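You operate a simulated robot arm through the tools that you are given. There is no shell and no other tool. Be economical: measure what you need, move in short steps, check, and stop when the job is done.

You are at the controls of a simulated robot arm. One attempt, no reset.

TASK
Screw the blue cap on the open jar and stand it in the grey tray.
Fine: clamp it in the twist gauge while you screw, then open the clamp; use the empty pocket.

The check looks at the end state, three seconds after you hand in, the way a careful person would. Anything else that was tipped, shoved, dropped, spilled or broken makes it a failure. Lids that push on must go on centred and level and be pressed home; caps that screw on are set level and turned clockwise until they are tight.

THE ROBOT
A 7-joint arm with a two-finger parallel gripper, fixed in place. Base frame: the origin is at the foot of the arm, x ahead of it, y to its left, z up; the work surface is at about z = 0.76. Lengths are in m, angles in degrees, forces in N, time in s.
With the tool pointing down near the work surface it reaches from about 0.2 to 0.68 m from the base axis. Its first joint turns from -66.0 to 66.0 degrees. Payload 2.4 kg.
Tool frame: the origin (TCP) lies between the finger pads and is the grasp point; the fingertips stand 0.03 m ahead of it; z points along the fingers, y is the line along which they close. The gripper opens to 0.094 m. The fingers are 0.028 m wide and 0.01 m thick; the gripper's body (0.05 by 0.096 m) begins 0.055 m behind the TCP.
Orientation is that of the tool frame in the base frame, as [roll, pitch, yaw] about the fixed x, y, z axes, in that order (R = Rz(yaw) Ry(pitch) Rx(roll)). With the fingers straight down and closing along the base's y, the tool's x points along the base's -x, its y along +y and its z along -z.

THE INTERFACE
- The arm moves only by the tool drive_tool. Its argument "rows" is a list of rows, each a list of 3 entries, a list of its own where there are three numbers: the shift along the base's x, y, z in m, then the turn, a rotation vector about the base's x, y, z in degrees, then the closure in counts, from 0 (fully open) to 255 (shut). In form: [[[dx, dy, dz], [rx, ry, rz], claw], ...]. A call has 1 to 10 rows; each row shifts and turns the commanded pose from where the row before left it. Each row takes 0.2 s and may step no farther than 0.05 m and 8.6 degrees from the row before; otherwise, or with a gripper value out of range, the whole call is refused. A pose out of reach is approached as far as the arm can. The call stops where the force on the tool passes 80 N (or 10 N more than at its start, if that is more) or the arm is blocked; 0.2 s more then pass. Each finger travels about 0.153 m/s and halts on what it meets, pressing with about 23 N; the grip force reading is that of the motor and also rises with nothing between the fingers. The clock runs only during rows and for 0.2 s after the last one: add rows that do not move to give the fingers time. The reply holds the time, the measured pose of the TCP, the force on the tool along the base axes, the opening and the grip force, in the units named above and with some noise, with the torque about the TCP (base axes, N m) and any sound that the robot's microphone picked up.
- Cameras (640 x 400 px; columns grow to the right, rows downward): "scene" is fixed at [0.0329, 0.4791, 1.4301]; the picture's right is [-0.75, -0.66, 0.00], its down [-0.47, 0.53, -0.70] and it looks along [0.47, -0.53, -0.71] (base axes); focal length 281 px, centre (320, 200). "wrist" rides on the gripper at [0.076, 0.014, -0.102] in the tool frame; the picture's right is [-0.18, 0.98, 0.00], its down [-0.75, -0.14, -0.64] and it looks along [-0.63, -0.12, 0.77] (tool axes); focal length 243 px, centre (320, 200). There is no depth. A picture from a camera that has moved, and an enlarged one, comes with that camera's place and axes in the base frame and with its lens.
- camera(camera): a new picture of that camera. It takes no simulated time.
- close_up(camera, box): a new picture of the part [left, top, right, bottom] of that camera's present view, enlarged. It takes no simulated time.
- hand_in(): hands the job in; it is judged then, once.

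Go step by step. Nothing tells you positions but the pictures and the camera data: compare them with the known pose of the tool, close in by small moves and look again before you grip or let go. The budget is 120 turns and 64 pictures, counting those below and the enlarged ones. Unless the task says otherwise, let go and move clear before handing in, and close with one line.

The tools are called after ">>>" as name(argument=value, ...) on one line, values as JSON. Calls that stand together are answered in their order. drive_tool: Moves the arm, as the interface text tells. Its arguments: {"type":"object","properties":{"rows":{"type":"array","items":{"type":"array"}}},"required":["rows"]} The other tools are called the same way: camera (camera) takes a picture; close_up (camera, box) takes an enlarged picture of a part of a camera's view; hand_in () hands the job in.

At the start:

```text
clock: 0.0
tcp_pos: [0.3174, 0.1572, 1.1919]
ee_rot: [179.9, -0.1, -179.9]
contact_force: [0.0, -0.7, -0.2]
torque: [0.0, -0.02, 0.01]
finger_gap: 0.0941
finger_force: 0.0
```

scene: 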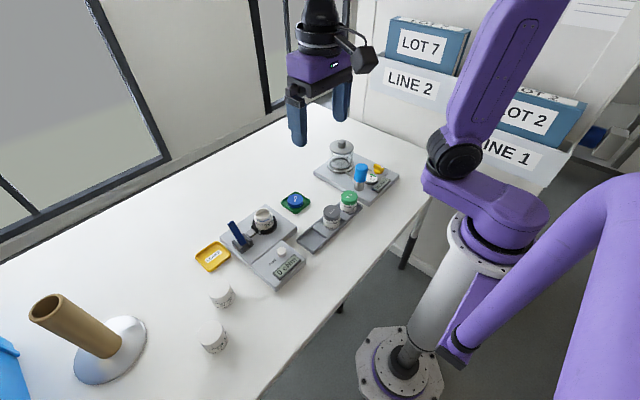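
wrist: 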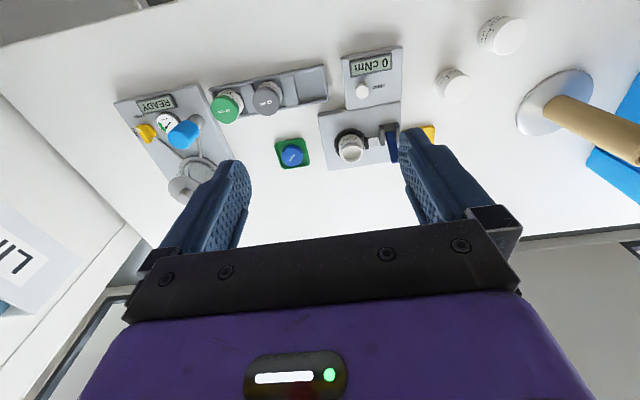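

The scene shows a twist gauge holding a jar, a blue cap on a green pad, a grey tray with two jars and an empty pocket, and other jars. I'll zoom in on the details first.

>>> close_up(camera="scene", box=[180, 130, 410, 300])

>>> close_up(camera="wrist", box=[250, 30, 450, 180])

>>> close_up(camera="scene", box=[190, 190, 320, 290])

```text
2.35 times, centred on (295, 215) of scene
camera zoom: at [0.0329, 0.4791, 1.4301], right [-0.75, -0.66, 0.0], down [-0.47, 0.53, -0.7], along [0.47, -0.53, -0.71], focal length 661 px, centre (379, 165)
```

zoom: 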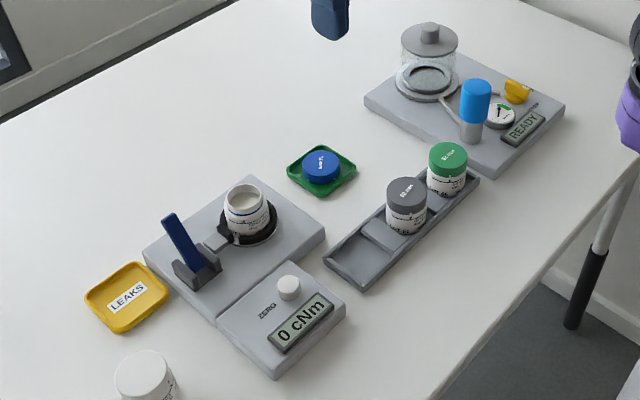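

```text
2.67 times, centred on (350, 105) of wrist
camera zoom: at [0.2405, 0.1706, 1.2944], right [0.18, 0.98, 0.0], down [0.75, -0.14, 0.64], along [0.63, -0.12, -0.77], focal length 647 px, centre (240, 453)
```

zoom: 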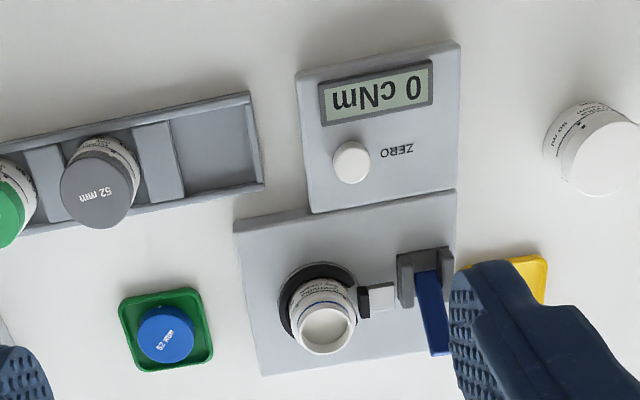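

```text
4.00 times, centred on (255, 240) of scene
camera zoom: at [0.0329, 0.4791, 1.4301], right [-0.75, -0.66, 0.0], down [-0.47, 0.53, -0.7], along [0.47, -0.53, -0.71], focal length 1123 px, centre (580, 40)
```

zoom: 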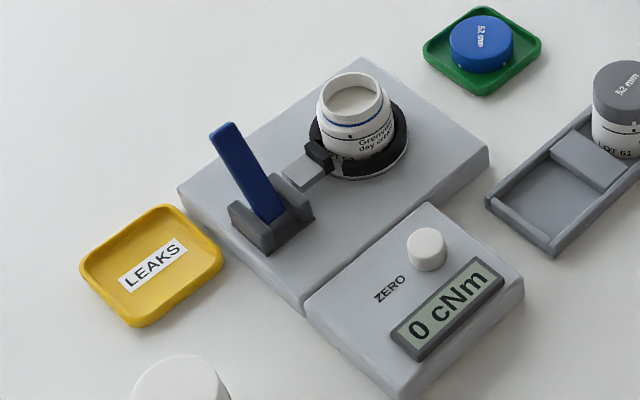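

I place the jar mouth near (0.497, 0.189, 0.85), the blue cap near (0.516, 0.048) and the clamp lever near (0.49–0.53, 0.27). I'll move nearer to see the clamp mechanism.

>>> drive_tool(rows=[[[0.015, 0.01, -0.04], [0, 0, 0], 0], [[0.015, 0.01, -0.04], [0, 0, 0], 0], [[0.015, 0.01, -0.04], [0, 0, 0], 0], [[0.015, 0.01, -0.04], [0, 0, 0], 0], [[0, 0, 0], [0, 0, 0], 0]])

>>> camera(camera="wrist")

```text
clock: 1.2
tcp_pos: [0.3789, 0.1973, 1.0316]
ee_rot: [-180.0, 0.0, -180.0]
contact_force: [0.0, -0.1, 0.4]
torque: [0.01, 0.02, 0.01]
finger_gap: 0.094
finger_force: 0.0
```

```text
58 pictures are left
camera wrist: at [0.3013, 0.2114, 1.1351], right [0.18, 0.98, 0.0], down [0.75, -0.14, 0.64], along [0.63, -0.12, -0.77], focal length 243 px, centre (320, 200)
```

wrist: 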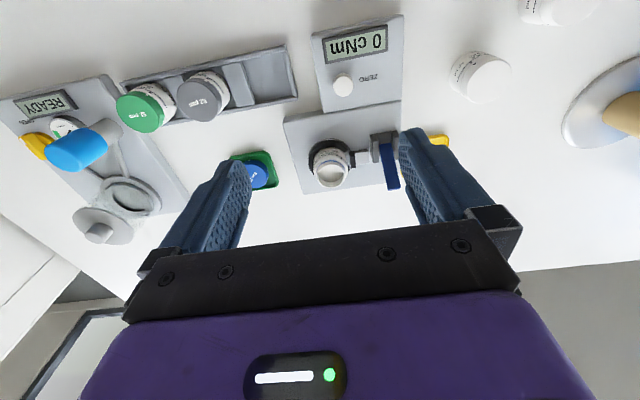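

I'll enlarge the clamp area.

>>> close_up(camera="wrist", box=[280, 100, 420, 200])

>>> close_up(camera="scene", box=[215, 195, 295, 255])

```text
4.00 times, centred on (350, 150) of wrist
camera zoom: at [0.3013, 0.2114, 1.1351], right [0.18, 0.98, 0.0], down [0.75, -0.14, 0.64], along [0.63, -0.12, -0.77], focal length 970 px, centre (200, 400)
```

zoom: 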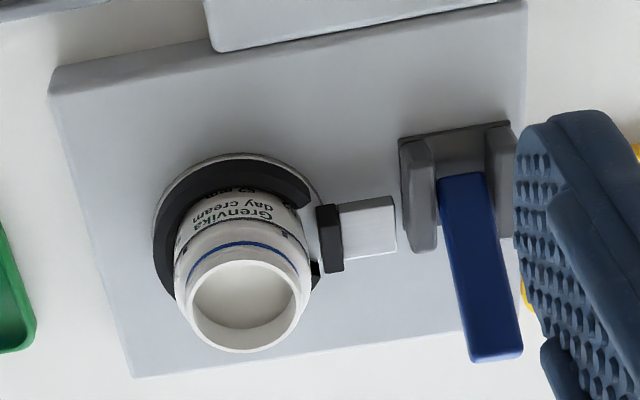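

```text
6.67 times, centred on (255, 225) of scene
camera zoom: at [0.0329, 0.4791, 1.4301], right [-0.75, -0.66, 0.0], down [-0.47, 0.53, -0.7], along [0.47, -0.53, -0.71], focal length 1872 px, centre (753, 33)
```

zoom: 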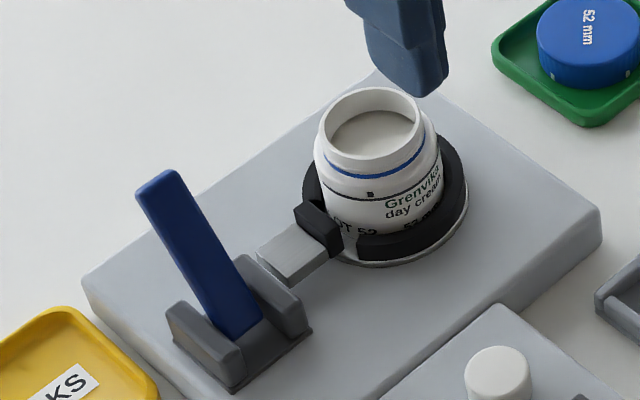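

The lever pivots between two cheeks about y, leaning about 30° toward +x, and the pad seems a few mm clear of the jar, so the clamp looks open. I'll close the fingers and hover above the lever's tip.

>>> drive_tool(rows=[[[0.03, 0.0156, 0], [0, 0, 0], 255], [[0.03, 0.0156, 0], [0, 0, 0], 255], [[0.03, 0.0156, 0], [0, 0, 0], 255], [[0.03, 0.0156, -0.02], [0, 0, 0], 255], [[0.031, 0.0156, -0.03], [0, 0, 0], 255], [[0, 0, -0.03], [0, 0, 0], 255], [[0, 0, 0], [0, 0, 0], 255]])

>>> close_up(camera="scene", box=[195, 180, 295, 255])

>>> camera(camera="wrist")

```text
clock: 2.8
tcp_pos: [0.5293, 0.2725, 0.9524]
ee_rot: [180.0, 0.0, 180.0]
contact_force: [0.6, -0.1, 0.3]
torque: [0.0, 0.01, -0.01]
finger_gap: 0.0
finger_force: 23.4
```

```text
5.33 times, centred on (245, 218) of scene
camera zoom: at [0.0329, 0.4791, 1.4301], right [-0.75, -0.66, 0.0], down [-0.47, 0.53, -0.7], along [0.47, -0.53, -0.71], focal length 1498 px, centre (720, 107)
```

zoom: 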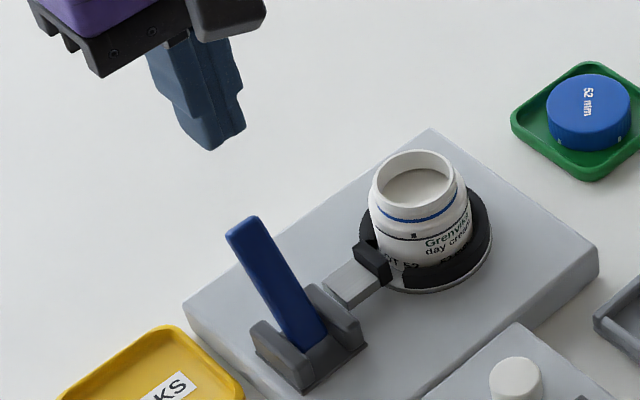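

```text
54 pictures are left
camera wrist: at [0.4524, 0.2876, 1.0545], right [0.18, 0.98, 0.0], down [0.75, -0.14, 0.64], along [0.63, -0.12, -0.77], focal length 243 px, centre (320, 200)
```

wrist: 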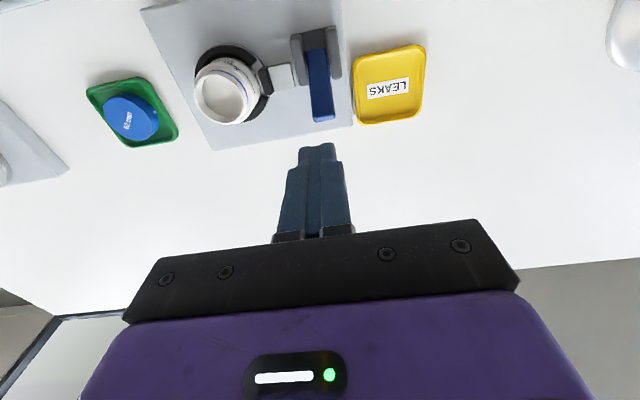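

Geometry agrees with the projection. I'll press down on the lever in small steps and see if it moves and closes the clamp.

>>> drive_tool(rows=[[[0, 0, -0.03], [0, 0, 0], 255], [[0, 0, -0.02], [0, 0, 0], 255], [[0, 0, -0.01], [0, 0, 0], 255], [[0, 0, -0.01], [0, 0, 0], 255], [[0, 0, 0], [0, 0, 0], 255]])

>>> close_up(camera="scene", box=[195, 180, 295, 255])

```text
clock: 3.9
tcp_pos: [0.5318, 0.2748, 0.8927]
ee_rot: [179.7, 0.6, -179.8]
contact_force: [-11.3, -4.8, 25.5]
torque: [-0.21, 0.46, 0.09]
finger_gap: 0.0
finger_force: 22.8
stopped in row 5: the force on the tool passed its limit at 89 N (the readings are from after the stop); the commanded pose is now the measured one
```

```text
5.33 times, centred on (245, 218) of scene
camera zoom: at [0.0321, 0.4787, 1.4302], right [-0.75, -0.66, 0.0], down [-0.47, 0.53, -0.7], along [0.47, -0.53, -0.71], focal length 1498 px, centre (720, 107)
```

zoom: 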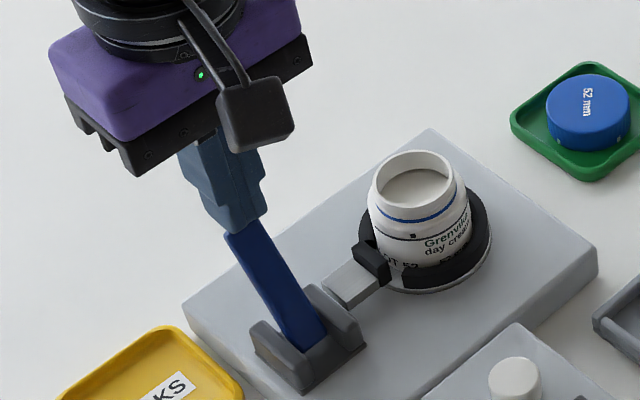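

The lever is against a stop in that direction, so closing must swing it toward −x. I'll rise, go to its +x side and draw it back.

>>> drive_tool(rows=[[[0, 0, 0.02], [0, 0, 0], 255], [[0.02, -0.001, 0.0], [0, 0, 0], 255], [[0.02, -0.001, 0], [0, 0, 0], 255], [[0, 0, -0.03], [0, 0, 0], 255], [[0, 0, -0.015], [0, 0, 0], 255], [[-0.01, 0, 0], [0, 0, 0], 255], [[-0.01, 0, 0], [0, 0, 0], 255], [[0, 0, 0], [0, 0, 0], 255]])

>>> close_up(camera="scene", box=[195, 180, 295, 255])

```text
clock: 5.7
tcp_pos: [0.5515, 0.272, 0.8663]
ee_rot: [179.8, 0.5, 180.0]
contact_force: [0.3, -0.3, 0.0]
torque: [0.01, -0.03, 0.0]
finger_gap: 0.0
finger_force: 22.5
```

```text
5.33 times, centred on (245, 218) of scene
camera zoom: at [0.0328, 0.4791, 1.4301], right [-0.75, -0.66, 0.0], down [-0.47, 0.53, -0.7], along [0.47, -0.53, -0.71], focal length 1498 px, centre (720, 107)
```

zoom: 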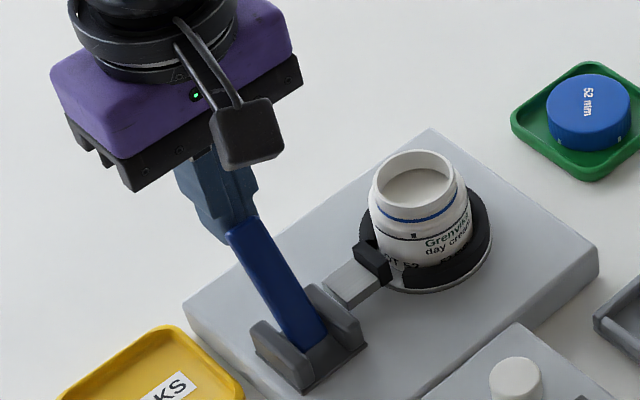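

The fingers are now behind the lever. I'll pull it toward −x steadily.

>>> drive_tool(rows=[[[-0.01, 0, 0], [0, 0, 0], 255], [[-0.01, 0, 0], [0, 0, 0], 255], [[-0.01, 0, 0], [0, 0, 0], 255], [[-0.01, 0, 0], [0, 0, 0], 255], [[-0.01, 0, 0], [0, 0, 0], 255], [[0, 0, 0], [0, 0, 0], 255]])

>>> close_up(camera="scene", box=[195, 180, 295, 255])

```text
clock: 7.0
tcp_pos: [0.4952, 0.2743, 0.8628]
ee_rot: [-179.9, -0.3, -179.8]
contact_force: [0.7, -0.4, -0.2]
torque: [0.01, 0.01, -0.01]
finger_gap: 0.0004
finger_force: 23.1
```

```text
5.33 times, centred on (245, 218) of scene
camera zoom: at [0.0328, 0.479, 1.4301], right [-0.75, -0.66, 0.0], down [-0.47, 0.53, -0.7], along [0.47, -0.53, -0.71], focal length 1498 px, centre (720, 107)
```

zoom: 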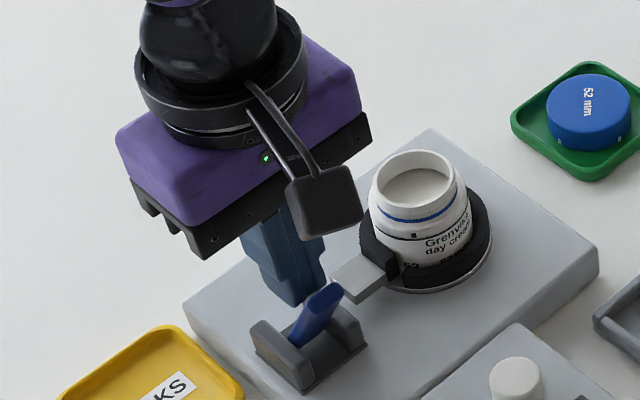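

The lever has flipped past centre to −x and the pad moved in onto the jar. I'll back off, rise, and look.

>>> drive_tool(rows=[[[0.01, 0, 0], [0, 0, 0], 255], [[0, 0, 0.04], [0, 0, 0], 255], [[0, 0, 0.04], [0, 0, 0], 255], [[0, -0.03, 0.04], [0, 0, 0], 100], [[0, -0.04, 0.02], [0, 0, 0], 0], [[0, -0.04, 0.0], [0, 0, 0], 0], [[0, -0.04, 0.0], [0, 0, 0], 0], [[0, -0.04, 0.0], [0, 0, 0], 0], [[0, 0, 0], [0, 0, 0], 0]])

>>> close_up(camera="scene", box=[195, 180, 295, 255])

>>> camera(camera="wrist")

```text
clock: 9.1
tcp_pos: [0.5123, 0.0836, 1.0068]
ee_rot: [179.7, 0.6, -180.0]
contact_force: [0.0, 0.5, 0.1]
torque: [-0.01, 0.03, 0.0]
finger_gap: 0.0937
finger_force: 0.0
```

```text
5.33 times, centred on (245, 218) of scene
camera zoom: at [0.0329, 0.479, 1.4301], right [-0.75, -0.66, 0.0], down [-0.47, 0.53, -0.7], along [0.47, -0.53, -0.71], focal length 1498 px, centre (720, 107)
```

zoom: 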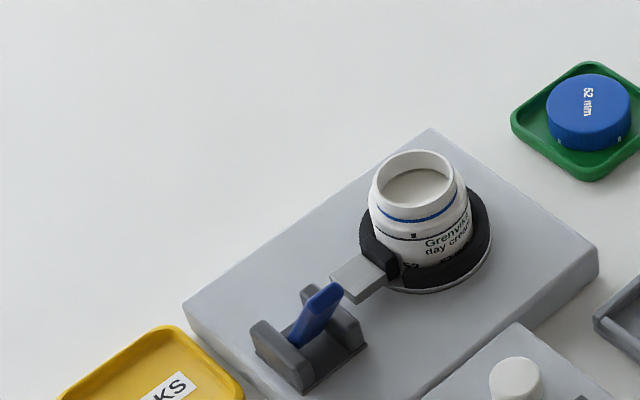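

```text
49 pictures are left
camera wrist: at [0.4339, 0.0965, 1.1087], right [0.18, 0.98, 0.0], down [0.75, -0.14, 0.65], along [0.64, -0.12, -0.76], focal length 243 px, centre (320, 200)
```

wrist: 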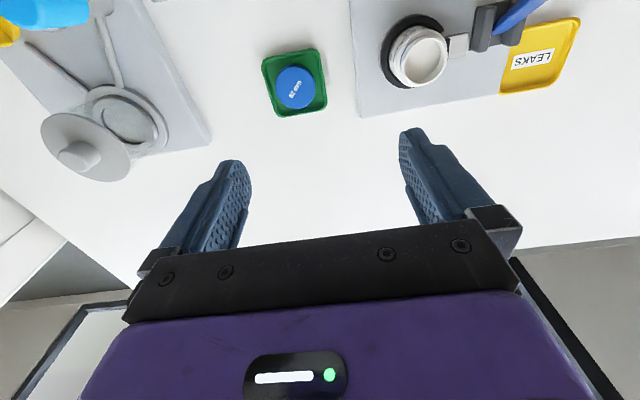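

The clamp is closed. Now I'll measure the blue cap precisely.

>>> close_up(camera="scene", box=[275, 185, 315, 215])

>>> close_up(camera="wrist", box=[250, 40, 346, 124])

```text
13.33 times, centred on (295, 200) of scene
camera zoom: at [0.0329, 0.479, 1.4301], right [-0.75, -0.66, 0.0], down [-0.47, 0.53, -0.7], along [0.47, -0.53, -0.71], focal length 3745 px, centre (653, 200)
```

zoom: 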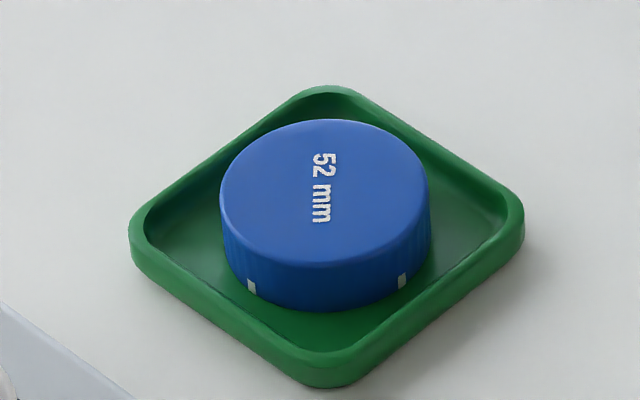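

```text
4.76 times, centred on (298, 82) of wrist
camera zoom: at [0.4339, 0.0965, 1.1087], right [0.18, 0.98, 0.0], down [0.75, -0.14, 0.65], along [0.64, -0.12, -0.76], focal length 1155 px, centre (425, 762)
```

zoom: 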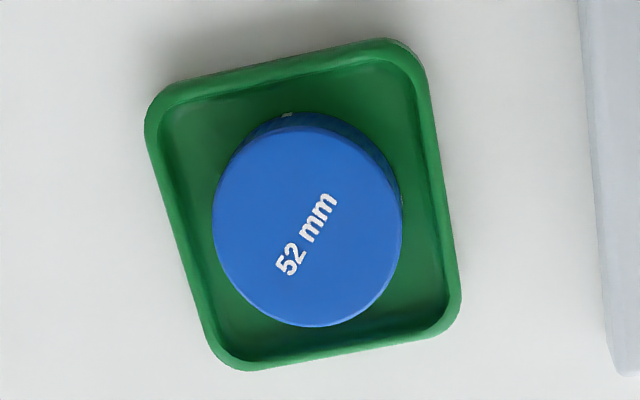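

The cap is about 50 mm wide and 16 mm tall in a shallow tray, with its top around z≈0.785 at (0.517, 0.049). I'll come down over it and check alignment.

>>> drive_tool(rows=[[[0.0047, -0.0346, 0], [0, 0, 0], 0], [[0, 0, -0.04], [0, 0, 0], 0], [[0, 0, -0.04], [0, 0, 0], 0], [[0, 0, -0.04], [0, 0, 0], 0], [[0, 0, -0.027], [0, 0, 0], 0], [[0, 0, 0], [0, 0, 0], 0]])

>>> camera(camera="wrist")

>>> close_up(camera="scene", box=[255, 150, 335, 225])

```text
clock: 10.4
tcp_pos: [0.5164, 0.0487, 0.8596]
ee_rot: [179.9, 0.5, -179.9]
contact_force: [1.2, 0.8, 1.2]
torque: [0.03, 0.0, -0.01]
finger_gap: 0.094
finger_force: 0.1
```

```text
46 pictures are left
camera wrist: at [0.4384, 0.0617, 0.9602], right [0.18, 0.98, 0.0], down [0.75, -0.14, 0.65], along [0.64, -0.12, -0.76], focal length 243 px, centre (320, 200)
```

wrist: 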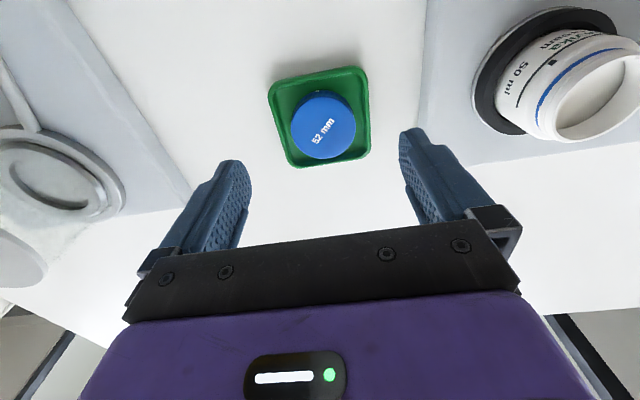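

```text
5.33 times, centred on (295, 188) of scene
camera zoom: at [0.0329, 0.4791, 1.4301], right [-0.75, -0.66, 0.0], down [-0.47, 0.53, -0.7], along [0.47, -0.53, -0.71], focal length 1498 px, centre (453, 267)
```

zoom: 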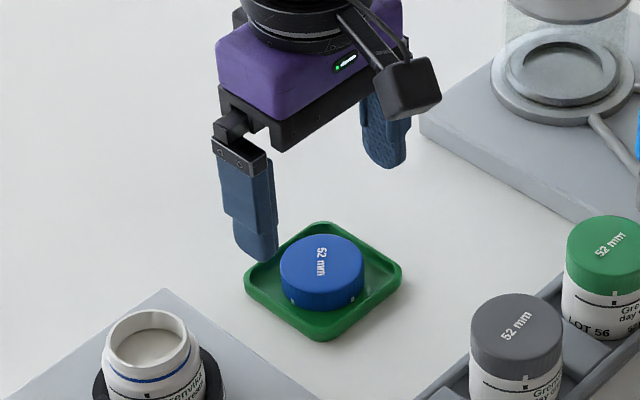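

The cap centre is at about (0.514, 0.050). I'll descend so the fingertips reach roughly z=0.776 and check before closing.

>>> drive_tool(rows=[[[-0.002, 0.001, -0.03], [0, 0, 0], 0], [[0, 0, -0.024], [0, 0, 0], 0], [[0, 0, 0], [0, 0, 0], 0]])

>>> close_up(camera="wrist", box=[220, 60, 440, 220])

>>> close_up(camera="scene", box=[265, 165, 325, 215])

```text
clock: 11.2
tcp_pos: [0.5139, 0.0478, 0.8045]
ee_rot: [179.8, 0.4, -180.0]
contact_force: [0.1, -0.1, 0.2]
torque: [0.02, -0.03, 0.02]
finger_gap: 0.0941
finger_force: 0.1
```

```text
2.50 times, centred on (330, 140) of wrist
camera zoom: at [0.4367, 0.0624, 0.9066], right [0.18, 0.98, 0.0], down [0.75, -0.14, 0.65], along [0.64, -0.12, -0.76], focal length 606 px, centre (295, 350)
```

zoom: 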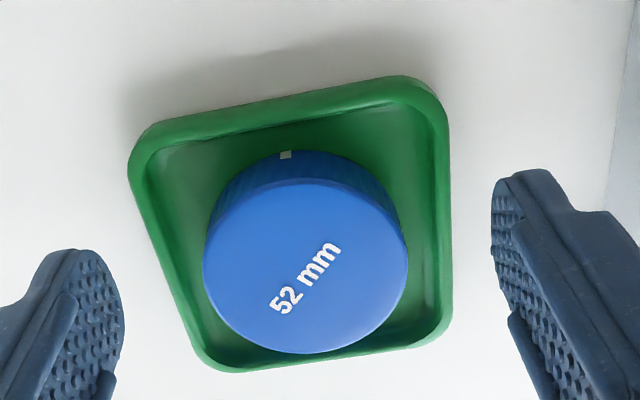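

```text
8.00 times, centred on (295, 190) of scene
camera zoom: at [0.0329, 0.4791, 1.4301], right [-0.75, -0.66, 0.0], down [-0.47, 0.53, -0.7], along [0.47, -0.53, -0.71], focal length 2247 px, centre (520, 280)
```

zoom: 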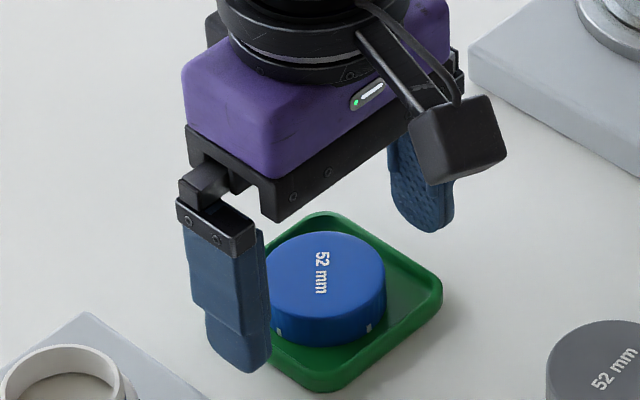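

The cap centre is about (0.515, 0.050), and the fingertips sit just above the tray rim. I'll nudge +y 2 mm and close.

>>> drive_tool(rows=[[[0.001, 0.002, 0], [0, 0, 0], 0], [[0, 0, 0], [0, 0, 0], 60], [[0, 0, 0], [0, 0, 0], 100], [[0, 0, 0], [0, 0, 0], 140], [[0, 0, 0], [0, 0, 0], 170], [[0, 0, 0], [0, 0, 0], 170]])

>>> close_up(camera="wrist", box=[220, 60, 440, 220])

>>> close_up(camera="scene", box=[265, 165, 325, 215])

```text
clock: 12.7
tcp_pos: [0.5149, 0.0495, 0.8041]
ee_rot: [179.8, 0.4, 179.9]
contact_force: [0.4, -0.2, 0.0]
torque: [0.0, 0.01, 0.02]
finger_gap: 0.0495
finger_force: 23.1
```

```text
2.50 times, centred on (330, 140) of wrist
camera zoom: at [0.4376, 0.0645, 0.9067], right [0.18, 0.98, 0.0], down [0.75, -0.14, 0.65], along [0.64, -0.12, -0.76], focal length 606 px, centre (295, 350)
```

zoom: 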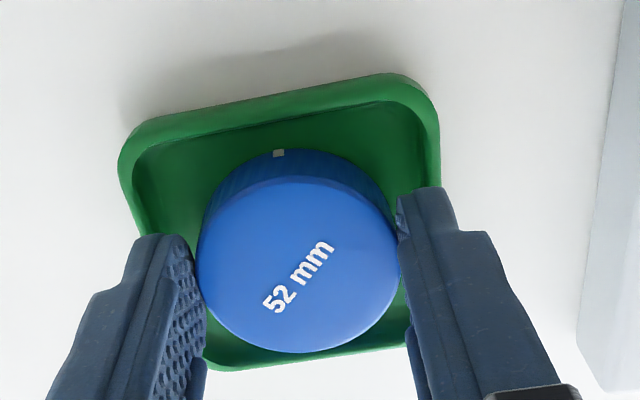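

```text
8.00 times, centred on (295, 190) of scene
camera zoom: at [0.0329, 0.4791, 1.4301], right [-0.75, -0.66, 0.0], down [-0.47, 0.53, -0.7], along [0.47, -0.53, -0.71], focal length 2247 px, centre (520, 280)
```

zoom: 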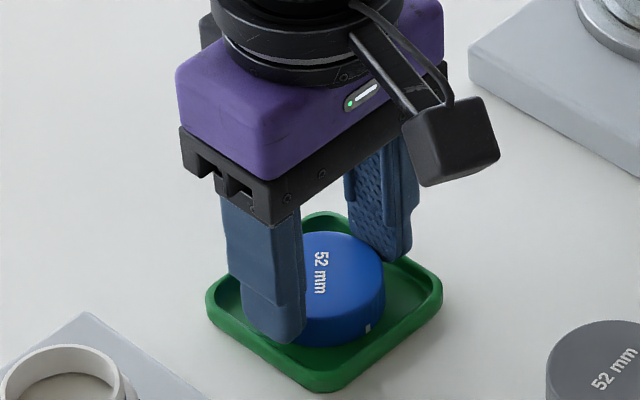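

The cap is held with a 49.5 mm gap. I'll lift it gently and look at it.

>>> drive_tool(rows=[[[0, 0, 0.01], [0, 0, 0], 175], [[0, 0, 0.03], [0, 0, 0], 175], [[0, 0, 0.04], [0, 0, 0], 175], [[0, 0, 0.04], [0, 0, 0], 175], [[0, 0, 0.03], [0, 0, 0], 175], [[0, 0, 0], [0, 0, 0], 175]])

>>> camera(camera="wrist")

>>> close_up(camera="scene", box=[235, 120, 331, 192])

```text
clock: 14.1
tcp_pos: [0.5169, 0.051, 0.9536]
ee_rot: [179.8, 0.5, 180.0]
contact_force: [0.1, 0.2, -0.3]
torque: [-0.05, -0.04, 0.01]
finger_gap: 0.0495
finger_force: 22.9
```

```text
40 pictures are left
camera wrist: at [0.4395, 0.0654, 1.056], right [0.18, 0.98, 0.0], down [0.75, -0.14, 0.65], along [0.64, -0.12, -0.76], focal length 243 px, centre (320, 200)
```

wrist: 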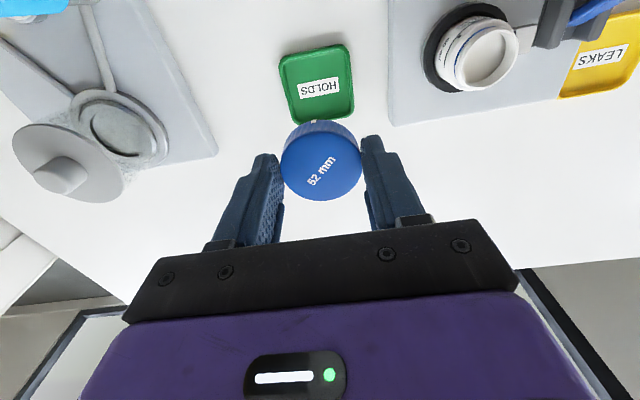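

```text
5.56 times, centred on (283, 156) of scene
camera zoom: at [0.0328, 0.4791, 1.4301], right [-0.75, -0.66, 0.0], down [-0.47, 0.53, -0.7], along [0.47, -0.53, -0.71], focal length 1560 px, centre (526, 444)
```

zoom: 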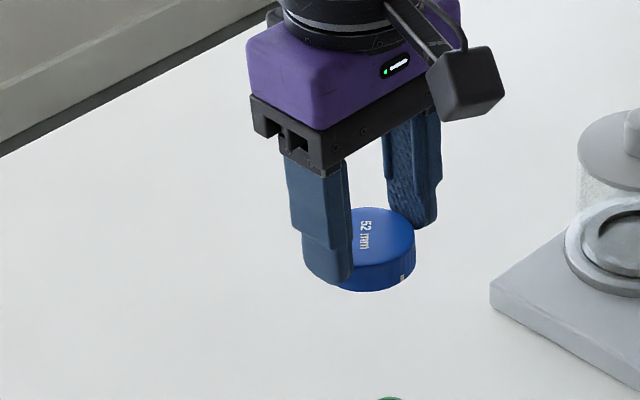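

The cap is level in the fingers. I'll carry it to near the jar at a safe height, standing slightly off in −x so the wrist camera sees the mouth… then measure.

>>> drive_tool(rows=[[[-0.005, 0.03, 0], [0, 0, 0], 175], [[-0.005, 0.03, 0], [0, 0, 0], 175], [[-0.005, 0.03, 0], [0, 0, 0], 175], [[-0.004, 0.03, 0], [0, 0, 0], 175], [[0, 0.012, 0], [0, 0, 0], 175], [[0, 0, 0], [0, 0, 0], 175]])

>>> close_up(camera="wrist", box=[220, 20, 420, 220])

>>> close_up(camera="scene", box=[205, 150, 301, 240])

```text
clock: 15.4
tcp_pos: [0.4974, 0.1845, 0.9554]
ee_rot: [179.9, 0.6, -180.0]
contact_force: [0.5, 0.0, 0.3]
torque: [-0.02, -0.02, 0.02]
finger_gap: 0.0497
finger_force: 22.8
```

```text
2.00 times, centred on (320, 120) of wrist
camera zoom: at [0.4194, 0.1976, 1.0564], right [0.18, 0.98, 0.0], down [0.75, -0.14, 0.65], along [0.64, -0.12, -0.76], focal length 485 px, centre (320, 360)
```

zoom: 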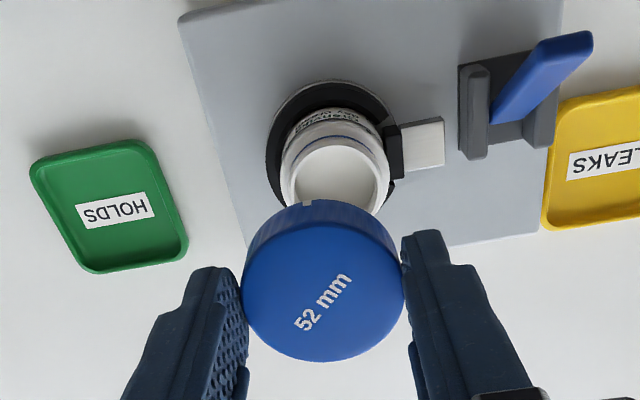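

```text
4.44 times, centred on (253, 195) of scene
camera zoom: at [0.0328, 0.4791, 1.4301], right [-0.75, -0.66, 0.0], down [-0.47, 0.53, -0.7], along [0.47, -0.53, -0.71], focal length 1248 px, centre (618, 222)
```

zoom: 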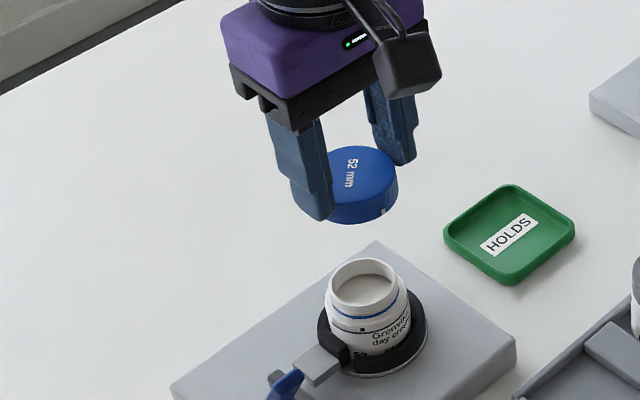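

Jar mouth works out to about (0.501, 0.189, 0.846). I'll align and lower until the cap's skirt is just above the rim.

>>> drive_tool(rows=[[[0.004, 0.005, -0.03], [0, -0.6, 0], 175], [[0, 0, -0.025], [0, 0, 0], 175], [[0, 0, 0], [0, 0, 0], 175]])

>>> close_up(camera="wrist", box=[250, 60, 400, 180])

>>> close_up(camera="scene", box=[235, 180, 299, 240])

```text
clock: 16.2
tcp_pos: [0.5003, 0.1896, 0.8982]
ee_rot: [179.8, 1.1, -180.0]
contact_force: [0.2, -0.1, -1.3]
torque: [0.01, -0.02, 0.02]
finger_gap: 0.0495
finger_force: 22.9
```

```text
3.33 times, centred on (325, 120) of wrist
camera zoom: at [0.4217, 0.2032, 0.9996], right [0.18, 0.98, 0.01], down [0.74, -0.14, 0.66], along [0.65, -0.12, -0.76], focal length 809 px, centre (303, 467)
```

zoom: 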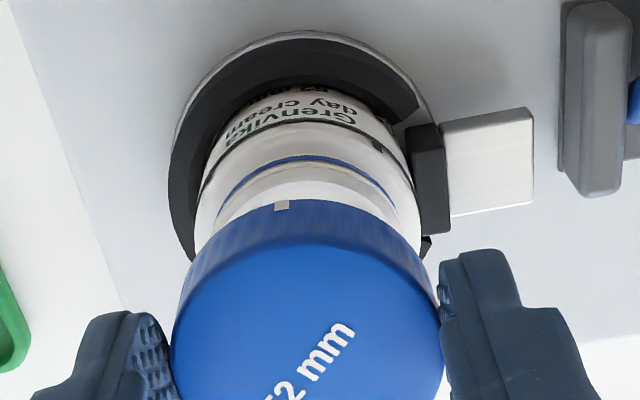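

```text
6.67 times, centred on (267, 210) of scene
camera zoom: at [0.0329, 0.4791, 1.4301], right [-0.75, -0.66, 0.0], down [-0.47, 0.53, -0.7], along [0.47, -0.53, -0.71], focal length 1872 px, centre (673, 133)
```

zoom: 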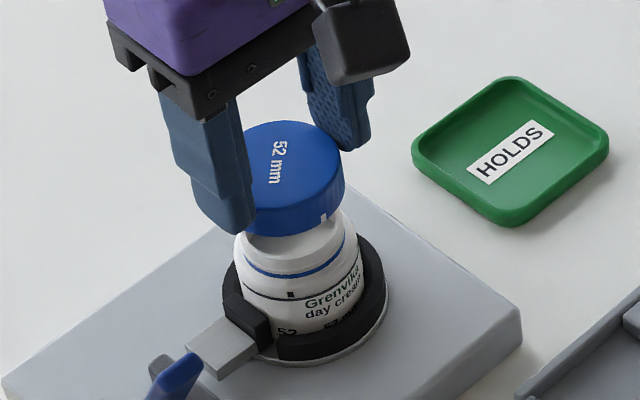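

Alignment looks within about 1 mm. I'll correct the slight pitch and lower in small steps watching the force.

>>> drive_tool(rows=[[[0.001, 0, 0], [0, 1.0, 0], 175], [[0, 0, -0.004], [0, 0, 0], 175], [[0, 0, -0.004], [0, 0, 0], 175], [[0, 0, 0], [0, 0, 0], 175]])

```text
clock: 17.2
tcp_pos: [0.5015, 0.1882, 0.8923]
ee_rot: [179.8, 0.2, 180.0]
contact_force: [-0.4, 0.5, 0.1]
torque: [0.01, -0.02, 0.01]
finger_gap: 0.0494
finger_force: 23.2
```

>>> drive_tool(rows=[[[0, 0.001, -0.003], [0, 0, 0], 175], [[0, 0, -0.003], [0, 0, 0], 175], [[0, 0, -0.002], [0, 0, 0], 175], [[0, 0, 0], [0, 0, 0], 175]])

```text
clock: 18.2
tcp_pos: [0.5007, 0.1891, 0.8835]
ee_rot: [179.8, 0.1, -180.0]
contact_force: [-0.6, -0.1, 0.1]
torque: [-0.03, 0.01, -0.02]
finger_gap: 0.0495
finger_force: 22.8
```

Still no contact; I continue downward in small steps.

>>> drive_tool(rows=[[[0, 0, -0.002], [0, 0, 0], 175], [[0, 0, -0.002], [0, 0, 0], 175], [[0, 0, 0], [0, 0, 0], 175]])

>>> close_up(camera="scene", box=[235, 180, 299, 240])

>>> close_up(camera="wrist", box=[250, 60, 400, 180])

```text
clock: 19.1
tcp_pos: [0.5009, 0.1881, 0.8794]
ee_rot: [179.8, 0.1, 180.0]
contact_force: [-0.2, -0.4, -0.1]
torque: [-0.01, 0.0, 0.0]
finger_gap: 0.0497
finger_force: 22.4
```

```text
6.67 times, centred on (267, 210) of scene
camera zoom: at [0.0329, 0.4791, 1.4301], right [-0.75, -0.66, 0.0], down [-0.47, 0.53, -0.7], along [0.47, -0.53, -0.71], focal length 1872 px, centre (673, 133)
```

zoom: 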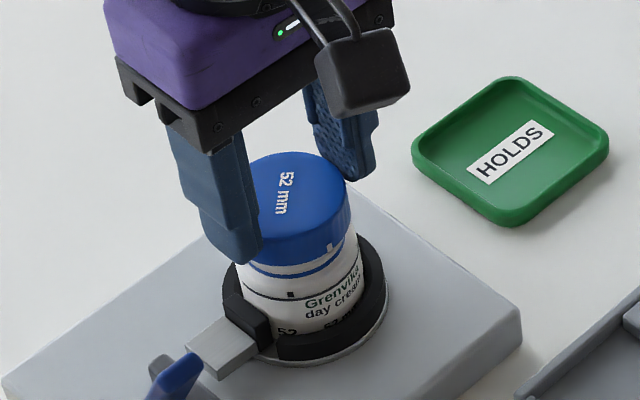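

```text
3.33 times, centred on (325, 120) of wrist
camera zoom: at [0.4244, 0.2029, 0.9821], right [0.18, 0.98, 0.0], down [0.75, -0.14, 0.64], along [0.63, -0.12, -0.77], focal length 809 px, centre (303, 467)
```

zoom: 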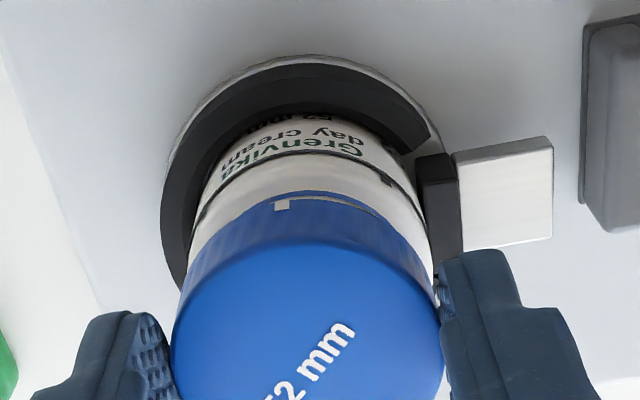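

The skirt is around the neck with no contact force yet. I keep lowering 1 mm at a time.

>>> drive_tool(rows=[[[0, 0.0005, -0.001], [0, 0, 0], 175], [[0, 0, -0.001], [0, 0, 0], 175], [[0, 0, 0], [0, 0, 0], 175]])

```text
clock: 19.9
tcp_pos: [0.5014, 0.1889, 0.8771]
ee_rot: [179.7, 0.1, -180.0]
contact_force: [0.7, -0.3, -0.9]
torque: [-0.02, -0.01, -0.03]
finger_gap: 0.0494
finger_force: 22.7
```

>>> drive_tool(rows=[[[0, 0, -0.001], [0, 0, 0], 175], [[0, 0, -0.001], [0, 0, 0], 175], [[0, 0, 0], [0, 0, 0], 175]])

```text
clock: 20.6
tcp_pos: [0.5019, 0.1894, 0.8755]
ee_rot: [179.8, 0.0, 179.9]
contact_force: [-0.9, 0.8, -0.5]
torque: [0.0, 0.05, 0.01]
finger_gap: 0.0497
finger_force: 23.2
```

>>> drive_tool(rows=[[[0, 0, -0.001], [0, 0, 0], 175], [[0, 0, -0.001], [0, 0, 0], 175], [[0, 0, 0], [0, 0, 0], 175]])

```text
clock: 21.4
tcp_pos: [0.5001, 0.1891, 0.8733]
ee_rot: [179.8, 0.0, -180.0]
contact_force: [0.0, 0.2, -0.2]
torque: [0.0, 0.02, -0.01]
finger_gap: 0.0497
finger_force: 23.4
```

>>> drive_tool(rows=[[[0.0005, 0, -0.001], [0, 0, 0], 175], [[0, 0, -0.001], [0, 0, 0], 175], [[0, 0, 0], [0, 0, 0], 175]])

>>> close_up(camera="scene", box=[245, 190, 293, 235])

```text
clock: 22.2
tcp_pos: [0.5012, 0.1896, 0.8708]
ee_rot: [179.8, -0.1, -180.0]
contact_force: [-8.8, 2.6, 13.8]
torque: [0.15, 0.19, 0.0]
finger_gap: 0.0495
finger_force: 23.3
```

```text
8.89 times, centred on (269, 212) of scene
camera zoom: at [0.0324, 0.479, 1.4301], right [-0.75, -0.66, 0.0], down [-0.47, 0.53, -0.7], along [0.47, -0.53, -0.71], focal length 2496 px, centre (773, 89)
```

zoom: 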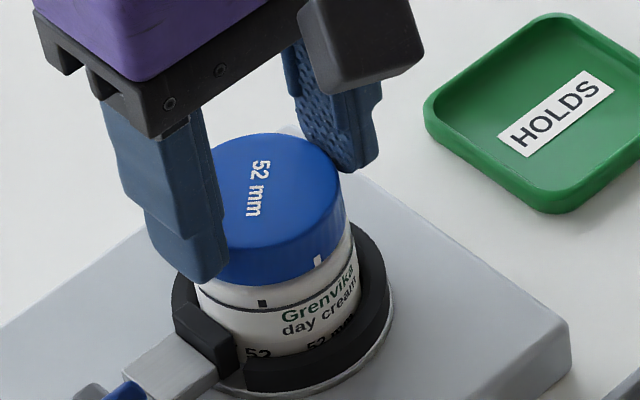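

Contact: 14 N upward with a small side load. I'll relieve the side load and begin turning clockwise.

>>> drive_tool(rows=[[[-0.001, 0.0003, 0], [0, 0, 0], 175], [[0, 0, 0], [0, 0, -8], 175], [[0, 0, 0], [0, 0, -8], 175], [[0, 0, 0], [0, 0, -8], 175], [[0, 0, 0], [0, 0, 0], 175]])

```text
clock: 23.4
tcp_pos: [0.5027, 0.1909, 0.8709]
ee_rot: [179.6, 0.2, 156.0]
contact_force: [0.5, 14.5, -0.1]
torque: [0.54, -0.05, 0.02]
finger_gap: 0.0494
finger_force: 23.0
```

Vertical load vanished and there's a +y side load; I'll shift +y slightly, lower a touch, and keep turning.

>>> drive_tool(rows=[[[0, 0.001, -0.0005], [0, 0, 0], 175], [[0, 0, 0], [0, 0, -8], 175], [[0, 0, 0], [0, 0, -8], 175], [[0, 0, 0], [0, 0, 0], 175]])

```text
clock: 24.4
tcp_pos: [0.5019, 0.1923, 0.8715]
ee_rot: [179.7, 0.1, 139.9]
contact_force: [5.4, 19.4, 1.4]
torque: [0.63, -0.14, 0.09]
finger_gap: 0.0495
finger_force: 22.8
```

The side load rotates with the tool, so the cap sits slightly off-axis in the fingers. I'll release it on the neck, wind back counter-clockwise, and re-centre.

>>> drive_tool(rows=[[[0, 0, 0], [0, 0, 0], 60], [[0, 0, 0], [0, 0, 0], 60], [[0, 0, 0], [0, 0, 8], 60], [[0, 0, 0], [0, 0, 8], 60], [[0, 0, 0], [0, 0, 8], 60], [[0, 0, 0], [0, 0, 8], 60], [[0, 0, 0], [0, 0, 8], 60], [[0, 0, 0], [0, 0, 0], 60]])

>>> close_up(camera="wrist", box=[240, 60, 400, 220])

>>> close_up(camera="scene", box=[245, 190, 293, 235])

```text
clock: 26.2
tcp_pos: [0.5012, 0.1909, 0.8699]
ee_rot: [179.8, -0.1, -179.9]
contact_force: [-1.0, -0.1, 0.7]
torque: [0.02, 0.0, -0.04]
finger_gap: 0.0718
finger_force: 0.0
```

```text
2.50 times, centred on (320, 140) of wrist
camera zoom: at [0.4241, 0.2043, 0.9735], right [0.18, 0.98, 0.0], down [0.75, -0.14, 0.64], along [0.63, -0.11, -0.77], focal length 606 px, centre (320, 350)
```

zoom: 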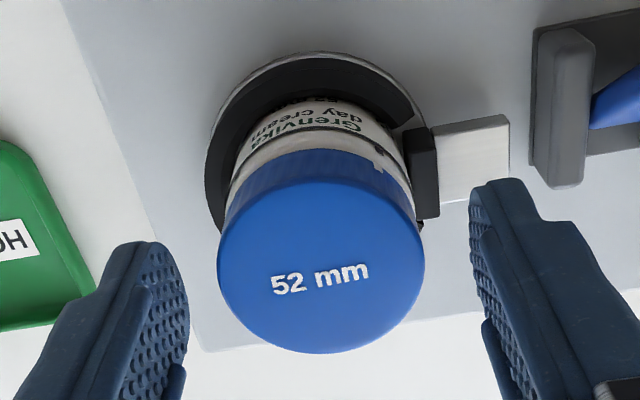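

```text
8.89 times, centred on (269, 212) of scene
camera zoom: at [0.0329, 0.4791, 1.4301], right [-0.75, -0.66, 0.0], down [-0.47, 0.53, -0.7], along [0.47, -0.53, -0.71], focal length 2496 px, centre (773, 89)
```

zoom: 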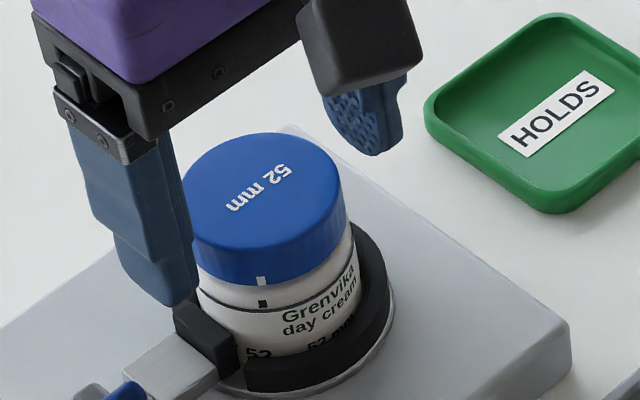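

The cap sits level on the neck near (0.500, 0.191). I'll shift −x about 1 mm, grip again, and read side forces.

>>> drive_tool(rows=[[[-0.0013, 0.0003, -0.0005], [0, 0, 0], 60], [[0, 0, 0], [0, 0, 0], 175], [[0, 0, 0], [0, 0, 0], 175]])

```text
clock: 27.1
tcp_pos: [0.4982, 0.1902, 0.8719]
ee_rot: [179.8, -0.1, 179.9]
contact_force: [-0.4, -6.2, 0.9]
torque: [-0.2, -0.07, -0.03]
finger_gap: 0.0495
finger_force: 22.7
```

>>> drive_tool(rows=[[[0, -0.0005, 0], [0, 0, 0], 175], [[0, 0, 0], [0, 0, -8], 175], [[0, 0, 0], [0, 0, -8], 175], [[0, 0, 0], [0, 0, -8], 175], [[0, 0, 0], [0, 0, 0], 175]])

```text
clock: 28.2
tcp_pos: [0.5, 0.1913, 0.8706]
ee_rot: [179.7, 0.1, 156.0]
contact_force: [4.3, 4.8, 0.3]
torque: [0.22, -0.13, 0.02]
finger_gap: 0.0497
finger_force: 22.9
```

Side forces are smaller. I continue clockwise with a little downward bias.

>>> drive_tool(rows=[[[0.0004, 0.0004, -0.0005], [0, 0, 0], 175], [[0, 0, 0], [0, 0, -8], 175], [[0, 0, 0], [0, 0, -8], 175], [[0, 0, 0], [0, 0, -8], 175], [[0, 0, 0], [0, 0, -8], 175], [[0, 0, 0], [0, 0, 0], 175]])

```text
clock: 29.6
tcp_pos: [0.5036, 0.1902, 0.8704]
ee_rot: [179.3, 0.2, 123.7]
contact_force: [17.4, 17.2, -1.7]
torque: [0.6, -0.25, 0.08]
finger_gap: 0.05
finger_force: 23.0
```

Side load grows along the closing axis, meaning the jar's axis is slightly more +x. I'll shift and see how the force responds.

>>> drive_tool(rows=[[[0.001, 0.0007, 0], [0, 0, 0], 175], [[0, 0, 0], [0, 0, 0], 175]])

```text
clock: 30.2
tcp_pos: [0.503, 0.1909, 0.8709]
ee_rot: [179.4, 0.3, 124.0]
contact_force: [16.8, 12.2, -1.8]
torque: [0.28, -0.42, 0.04]
finger_gap: 0.0496
finger_force: 22.6
```

I'll release at this yaw, then regrip to see which part of the load is a real offset.

>>> drive_tool(rows=[[[0, 0, 0], [0, 0, 0], 60], [[0, 0, 0], [0, 0, 0], 60], [[0, 0, 0], [0, 0, 0], 60]])

>>> close_up(camera="wrist", box=[240, 60, 400, 220])

>>> close_up(camera="scene", box=[245, 190, 309, 250])

```text
clock: 31.1
tcp_pos: [0.501, 0.1906, 0.8704]
ee_rot: [179.9, 0.0, 123.9]
contact_force: [-0.6, 0.6, -0.4]
torque: [0.0, -0.01, 0.02]
finger_gap: 0.0714
finger_force: 0.0
```

```text
2.50 times, centred on (320, 140) of wrist
camera zoom: at [0.4687, 0.2623, 0.9727], right [0.92, 0.4, 0.0], down [0.3, -0.7, 0.64], along [0.26, -0.59, -0.77], focal length 606 px, centre (320, 350)
```

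zoom: 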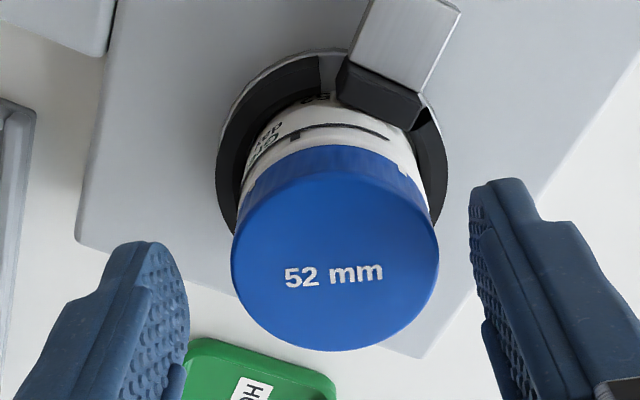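

```text
6.67 times, centred on (277, 220) of scene
camera zoom: at [0.0329, 0.4791, 1.4301], right [-0.75, -0.66, 0.0], down [-0.47, 0.53, -0.7], along [0.47, -0.53, -0.71], focal length 1872 px, centre (607, 67)
```

zoom: 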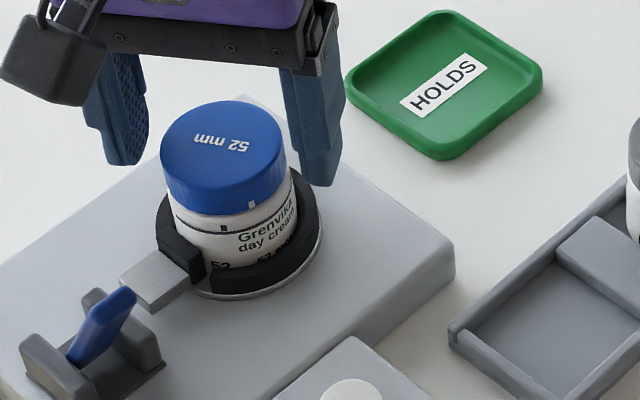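

Comparing the two views, the jar axis is about (+3.6, −1.5) mm from my TCP. I'll correct that and regrip.

>>> drive_tool(rows=[[[0.0036, -0.0015, 0], [0, 0, 0], 60], [[0, 0, 0], [0, 0, 0], 60], [[0, 0, 0], [0, 0, 0], 175], [[0, 0, 0], [0, 0, 0], 175], [[0, 0, 0], [0, 0, 0], 175]])

```text
clock: 32.2
tcp_pos: [0.5041, 0.1902, 0.8706]
ee_rot: [179.8, 0.1, 124.0]
contact_force: [1.1, 1.7, -0.4]
torque: [0.02, -0.05, 0.02]
finger_gap: 0.0496
finger_force: 23.3
```

Side force is now nearly nil. I'll keep turning clockwise with a slight downward bias.

>>> drive_tool(rows=[[[0, 0, -0.0007], [0, 0, -8], 175], [[0, 0, 0], [0, 0, -8], 175], [[0, 0, 0], [0, 0, -8], 175], [[0, 0, 0], [0, 0, -8], 175], [[0, 0, 0], [0, 0, -8], 175], [[0, 0, 0], [0, 0, 0], 175]])

```text
clock: 33.6
tcp_pos: [0.5044, 0.1906, 0.8694]
ee_rot: [179.7, -0.1, 83.8]
contact_force: [6.4, 1.7, 0.4]
torque: [0.04, -0.22, -0.02]
finger_gap: 0.0497
finger_force: 23.2
```

>>> drive_tool(rows=[[[0.0006, 0, -0.0005], [0, 0, -8], 175], [[0, 0, 0], [0, 0, -8], 175], [[0, 0, -0.0003], [0, 0, -8], 175], [[0, 0, 0], [0, 0, -8], 175], [[0, 0, -0.0003], [0, 0, -8], 175], [[0, 0, 0], [0, 0, 0], 175]])

```text
clock: 35.0
tcp_pos: [0.5061, 0.1903, 0.8686]
ee_rot: [179.8, 0.0, 43.9]
contact_force: [0.0, 1.5, 16.4]
torque: [0.06, 0.01, 0.01]
finger_gap: 0.0497
finger_force: 23.4
```

>>> drive_tool(rows=[[[0, 0, 0], [0, 0, -8], 175], [[0, 0, 0], [0, 0, -8], 175], [[0, 0, 0], [0, 0, -8], 175], [[0, 0, 0], [0, 0, -8], 175], [[0, 0, 0], [0, 0, -8], 175], [[0, 0, 0], [0, 0, 0], 175]])

>>> close_up(camera="scene", box=[235, 190, 325, 285])

```text
clock: 36.5
tcp_pos: [0.5057, 0.1902, 0.8675]
ee_rot: [179.9, -0.1, 20.0]
contact_force: [12.5, -1.4, 3.2]
torque: [0.0, -0.59, 0.03]
finger_gap: 0.05
finger_force: 23.2
out of reach, approached as far as the arm can: row 4, 5
```

```text
4.21 times, centred on (280, 238) of scene
camera zoom: at [0.0331, 0.479, 1.4301], right [-0.75, -0.66, 0.0], down [-0.47, 0.53, -0.7], along [0.47, -0.53, -0.71], focal length 1182 px, centre (488, 42)
```

zoom: 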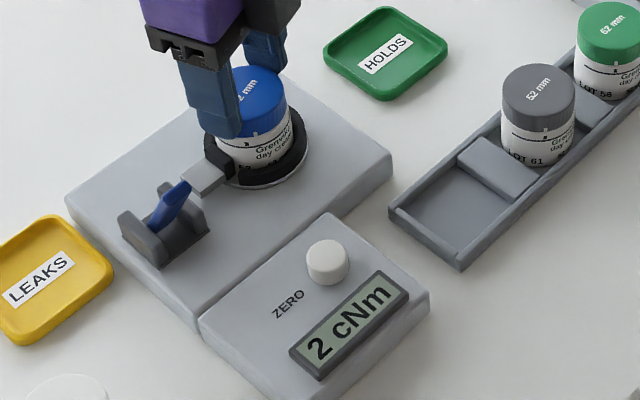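

The wrist reached its clockwise limit at yaw 20°, and the gauge reads 2 cNm, with the cap descending. I'll release and wind back counter-clockwise.

>>> drive_tool(rows=[[[0, 0, 0], [0, 0, 0], 60], [[0, 0, 0], [0, 0, 0], 60], [[0, 0, 0], [0, 0, 8], 60], [[0, 0, 0], [0, 0, 8], 60], [[0, 0, 0], [0, 0, 8], 60], [[0, 0, 0], [0, 0, 8], 60], [[0, 0, 0], [0, 0, 8], 60], [[0, 0, 0], [0, 0, 8], 60], [[0, 0, 0], [0, 0, 8], 60], [[0, 0, 0], [0, 0, 8], 60]])

>>> drive_tool(rows=[[[0, 0, 0], [0, 0, 8], 60], [[0, 0, 0], [0, 0, 8], 60], [[0, 0, 0], [0, 0, 8], 60], [[0, 0, 0], [0, 0, 8], 60], [[0, 0, 0], [0, 0, 8], 60], [[0, 0, 0], [0, 0, 8], 60], [[0, 0, 0], [0, 0, 8], 60], [[0, 0, 0], [0, 0, 8], 60], [[0, 0, 0], [0, 0, 8], 60], [[0, 0, 0], [0, 0, 8], 60]])

>>> drive_tool(rows=[[[0, 0, 0], [0, 0, 8], 60], [[0, 0, 0], [0, 0, 8], 60], [[0, 0, 0], [0, 0, 8], 60], [[0, 0, 0], [0, 0, 8], 60], [[0, 0, 0], [0, 0, 8], 60], [[0, 0, 0], [0, 0, 8], 60], [[0, 0, 0], [0, 0, 8], 60], [[0, 0, 0], [0, 0, 8], 60], [[0, 0, 0], [0, 0, 8], 60], [[0, 0, 0], [0, 0, 8], 60]])

```text
clock: 38.6
tcp_pos: [0.5057, 0.1899, 0.8679]
ee_rot: [179.8, -0.1, 84.1]
contact_force: [0.0, -0.4, 0.2]
torque: [0.05, -0.03, -0.04]
finger_gap: 0.0719
finger_force: 0.0
```

```text
clock: 40.9
tcp_pos: [0.5054, 0.1912, 0.8682]
ee_rot: [179.8, 0.0, 164.0]
contact_force: [1.3, -0.9, -0.1]
torque: [0.0, -0.01, -0.02]
finger_gap: 0.0717
finger_force: 0.1
```

```text
clock: 43.0
tcp_pos: [0.5065, 0.1901, 0.8679]
ee_rot: [179.9, 0.0, -115.9]
contact_force: [0.4, -0.2, 0.1]
torque: [-0.02, -0.02, -0.03]
finger_gap: 0.0721
finger_force: 0.1
```

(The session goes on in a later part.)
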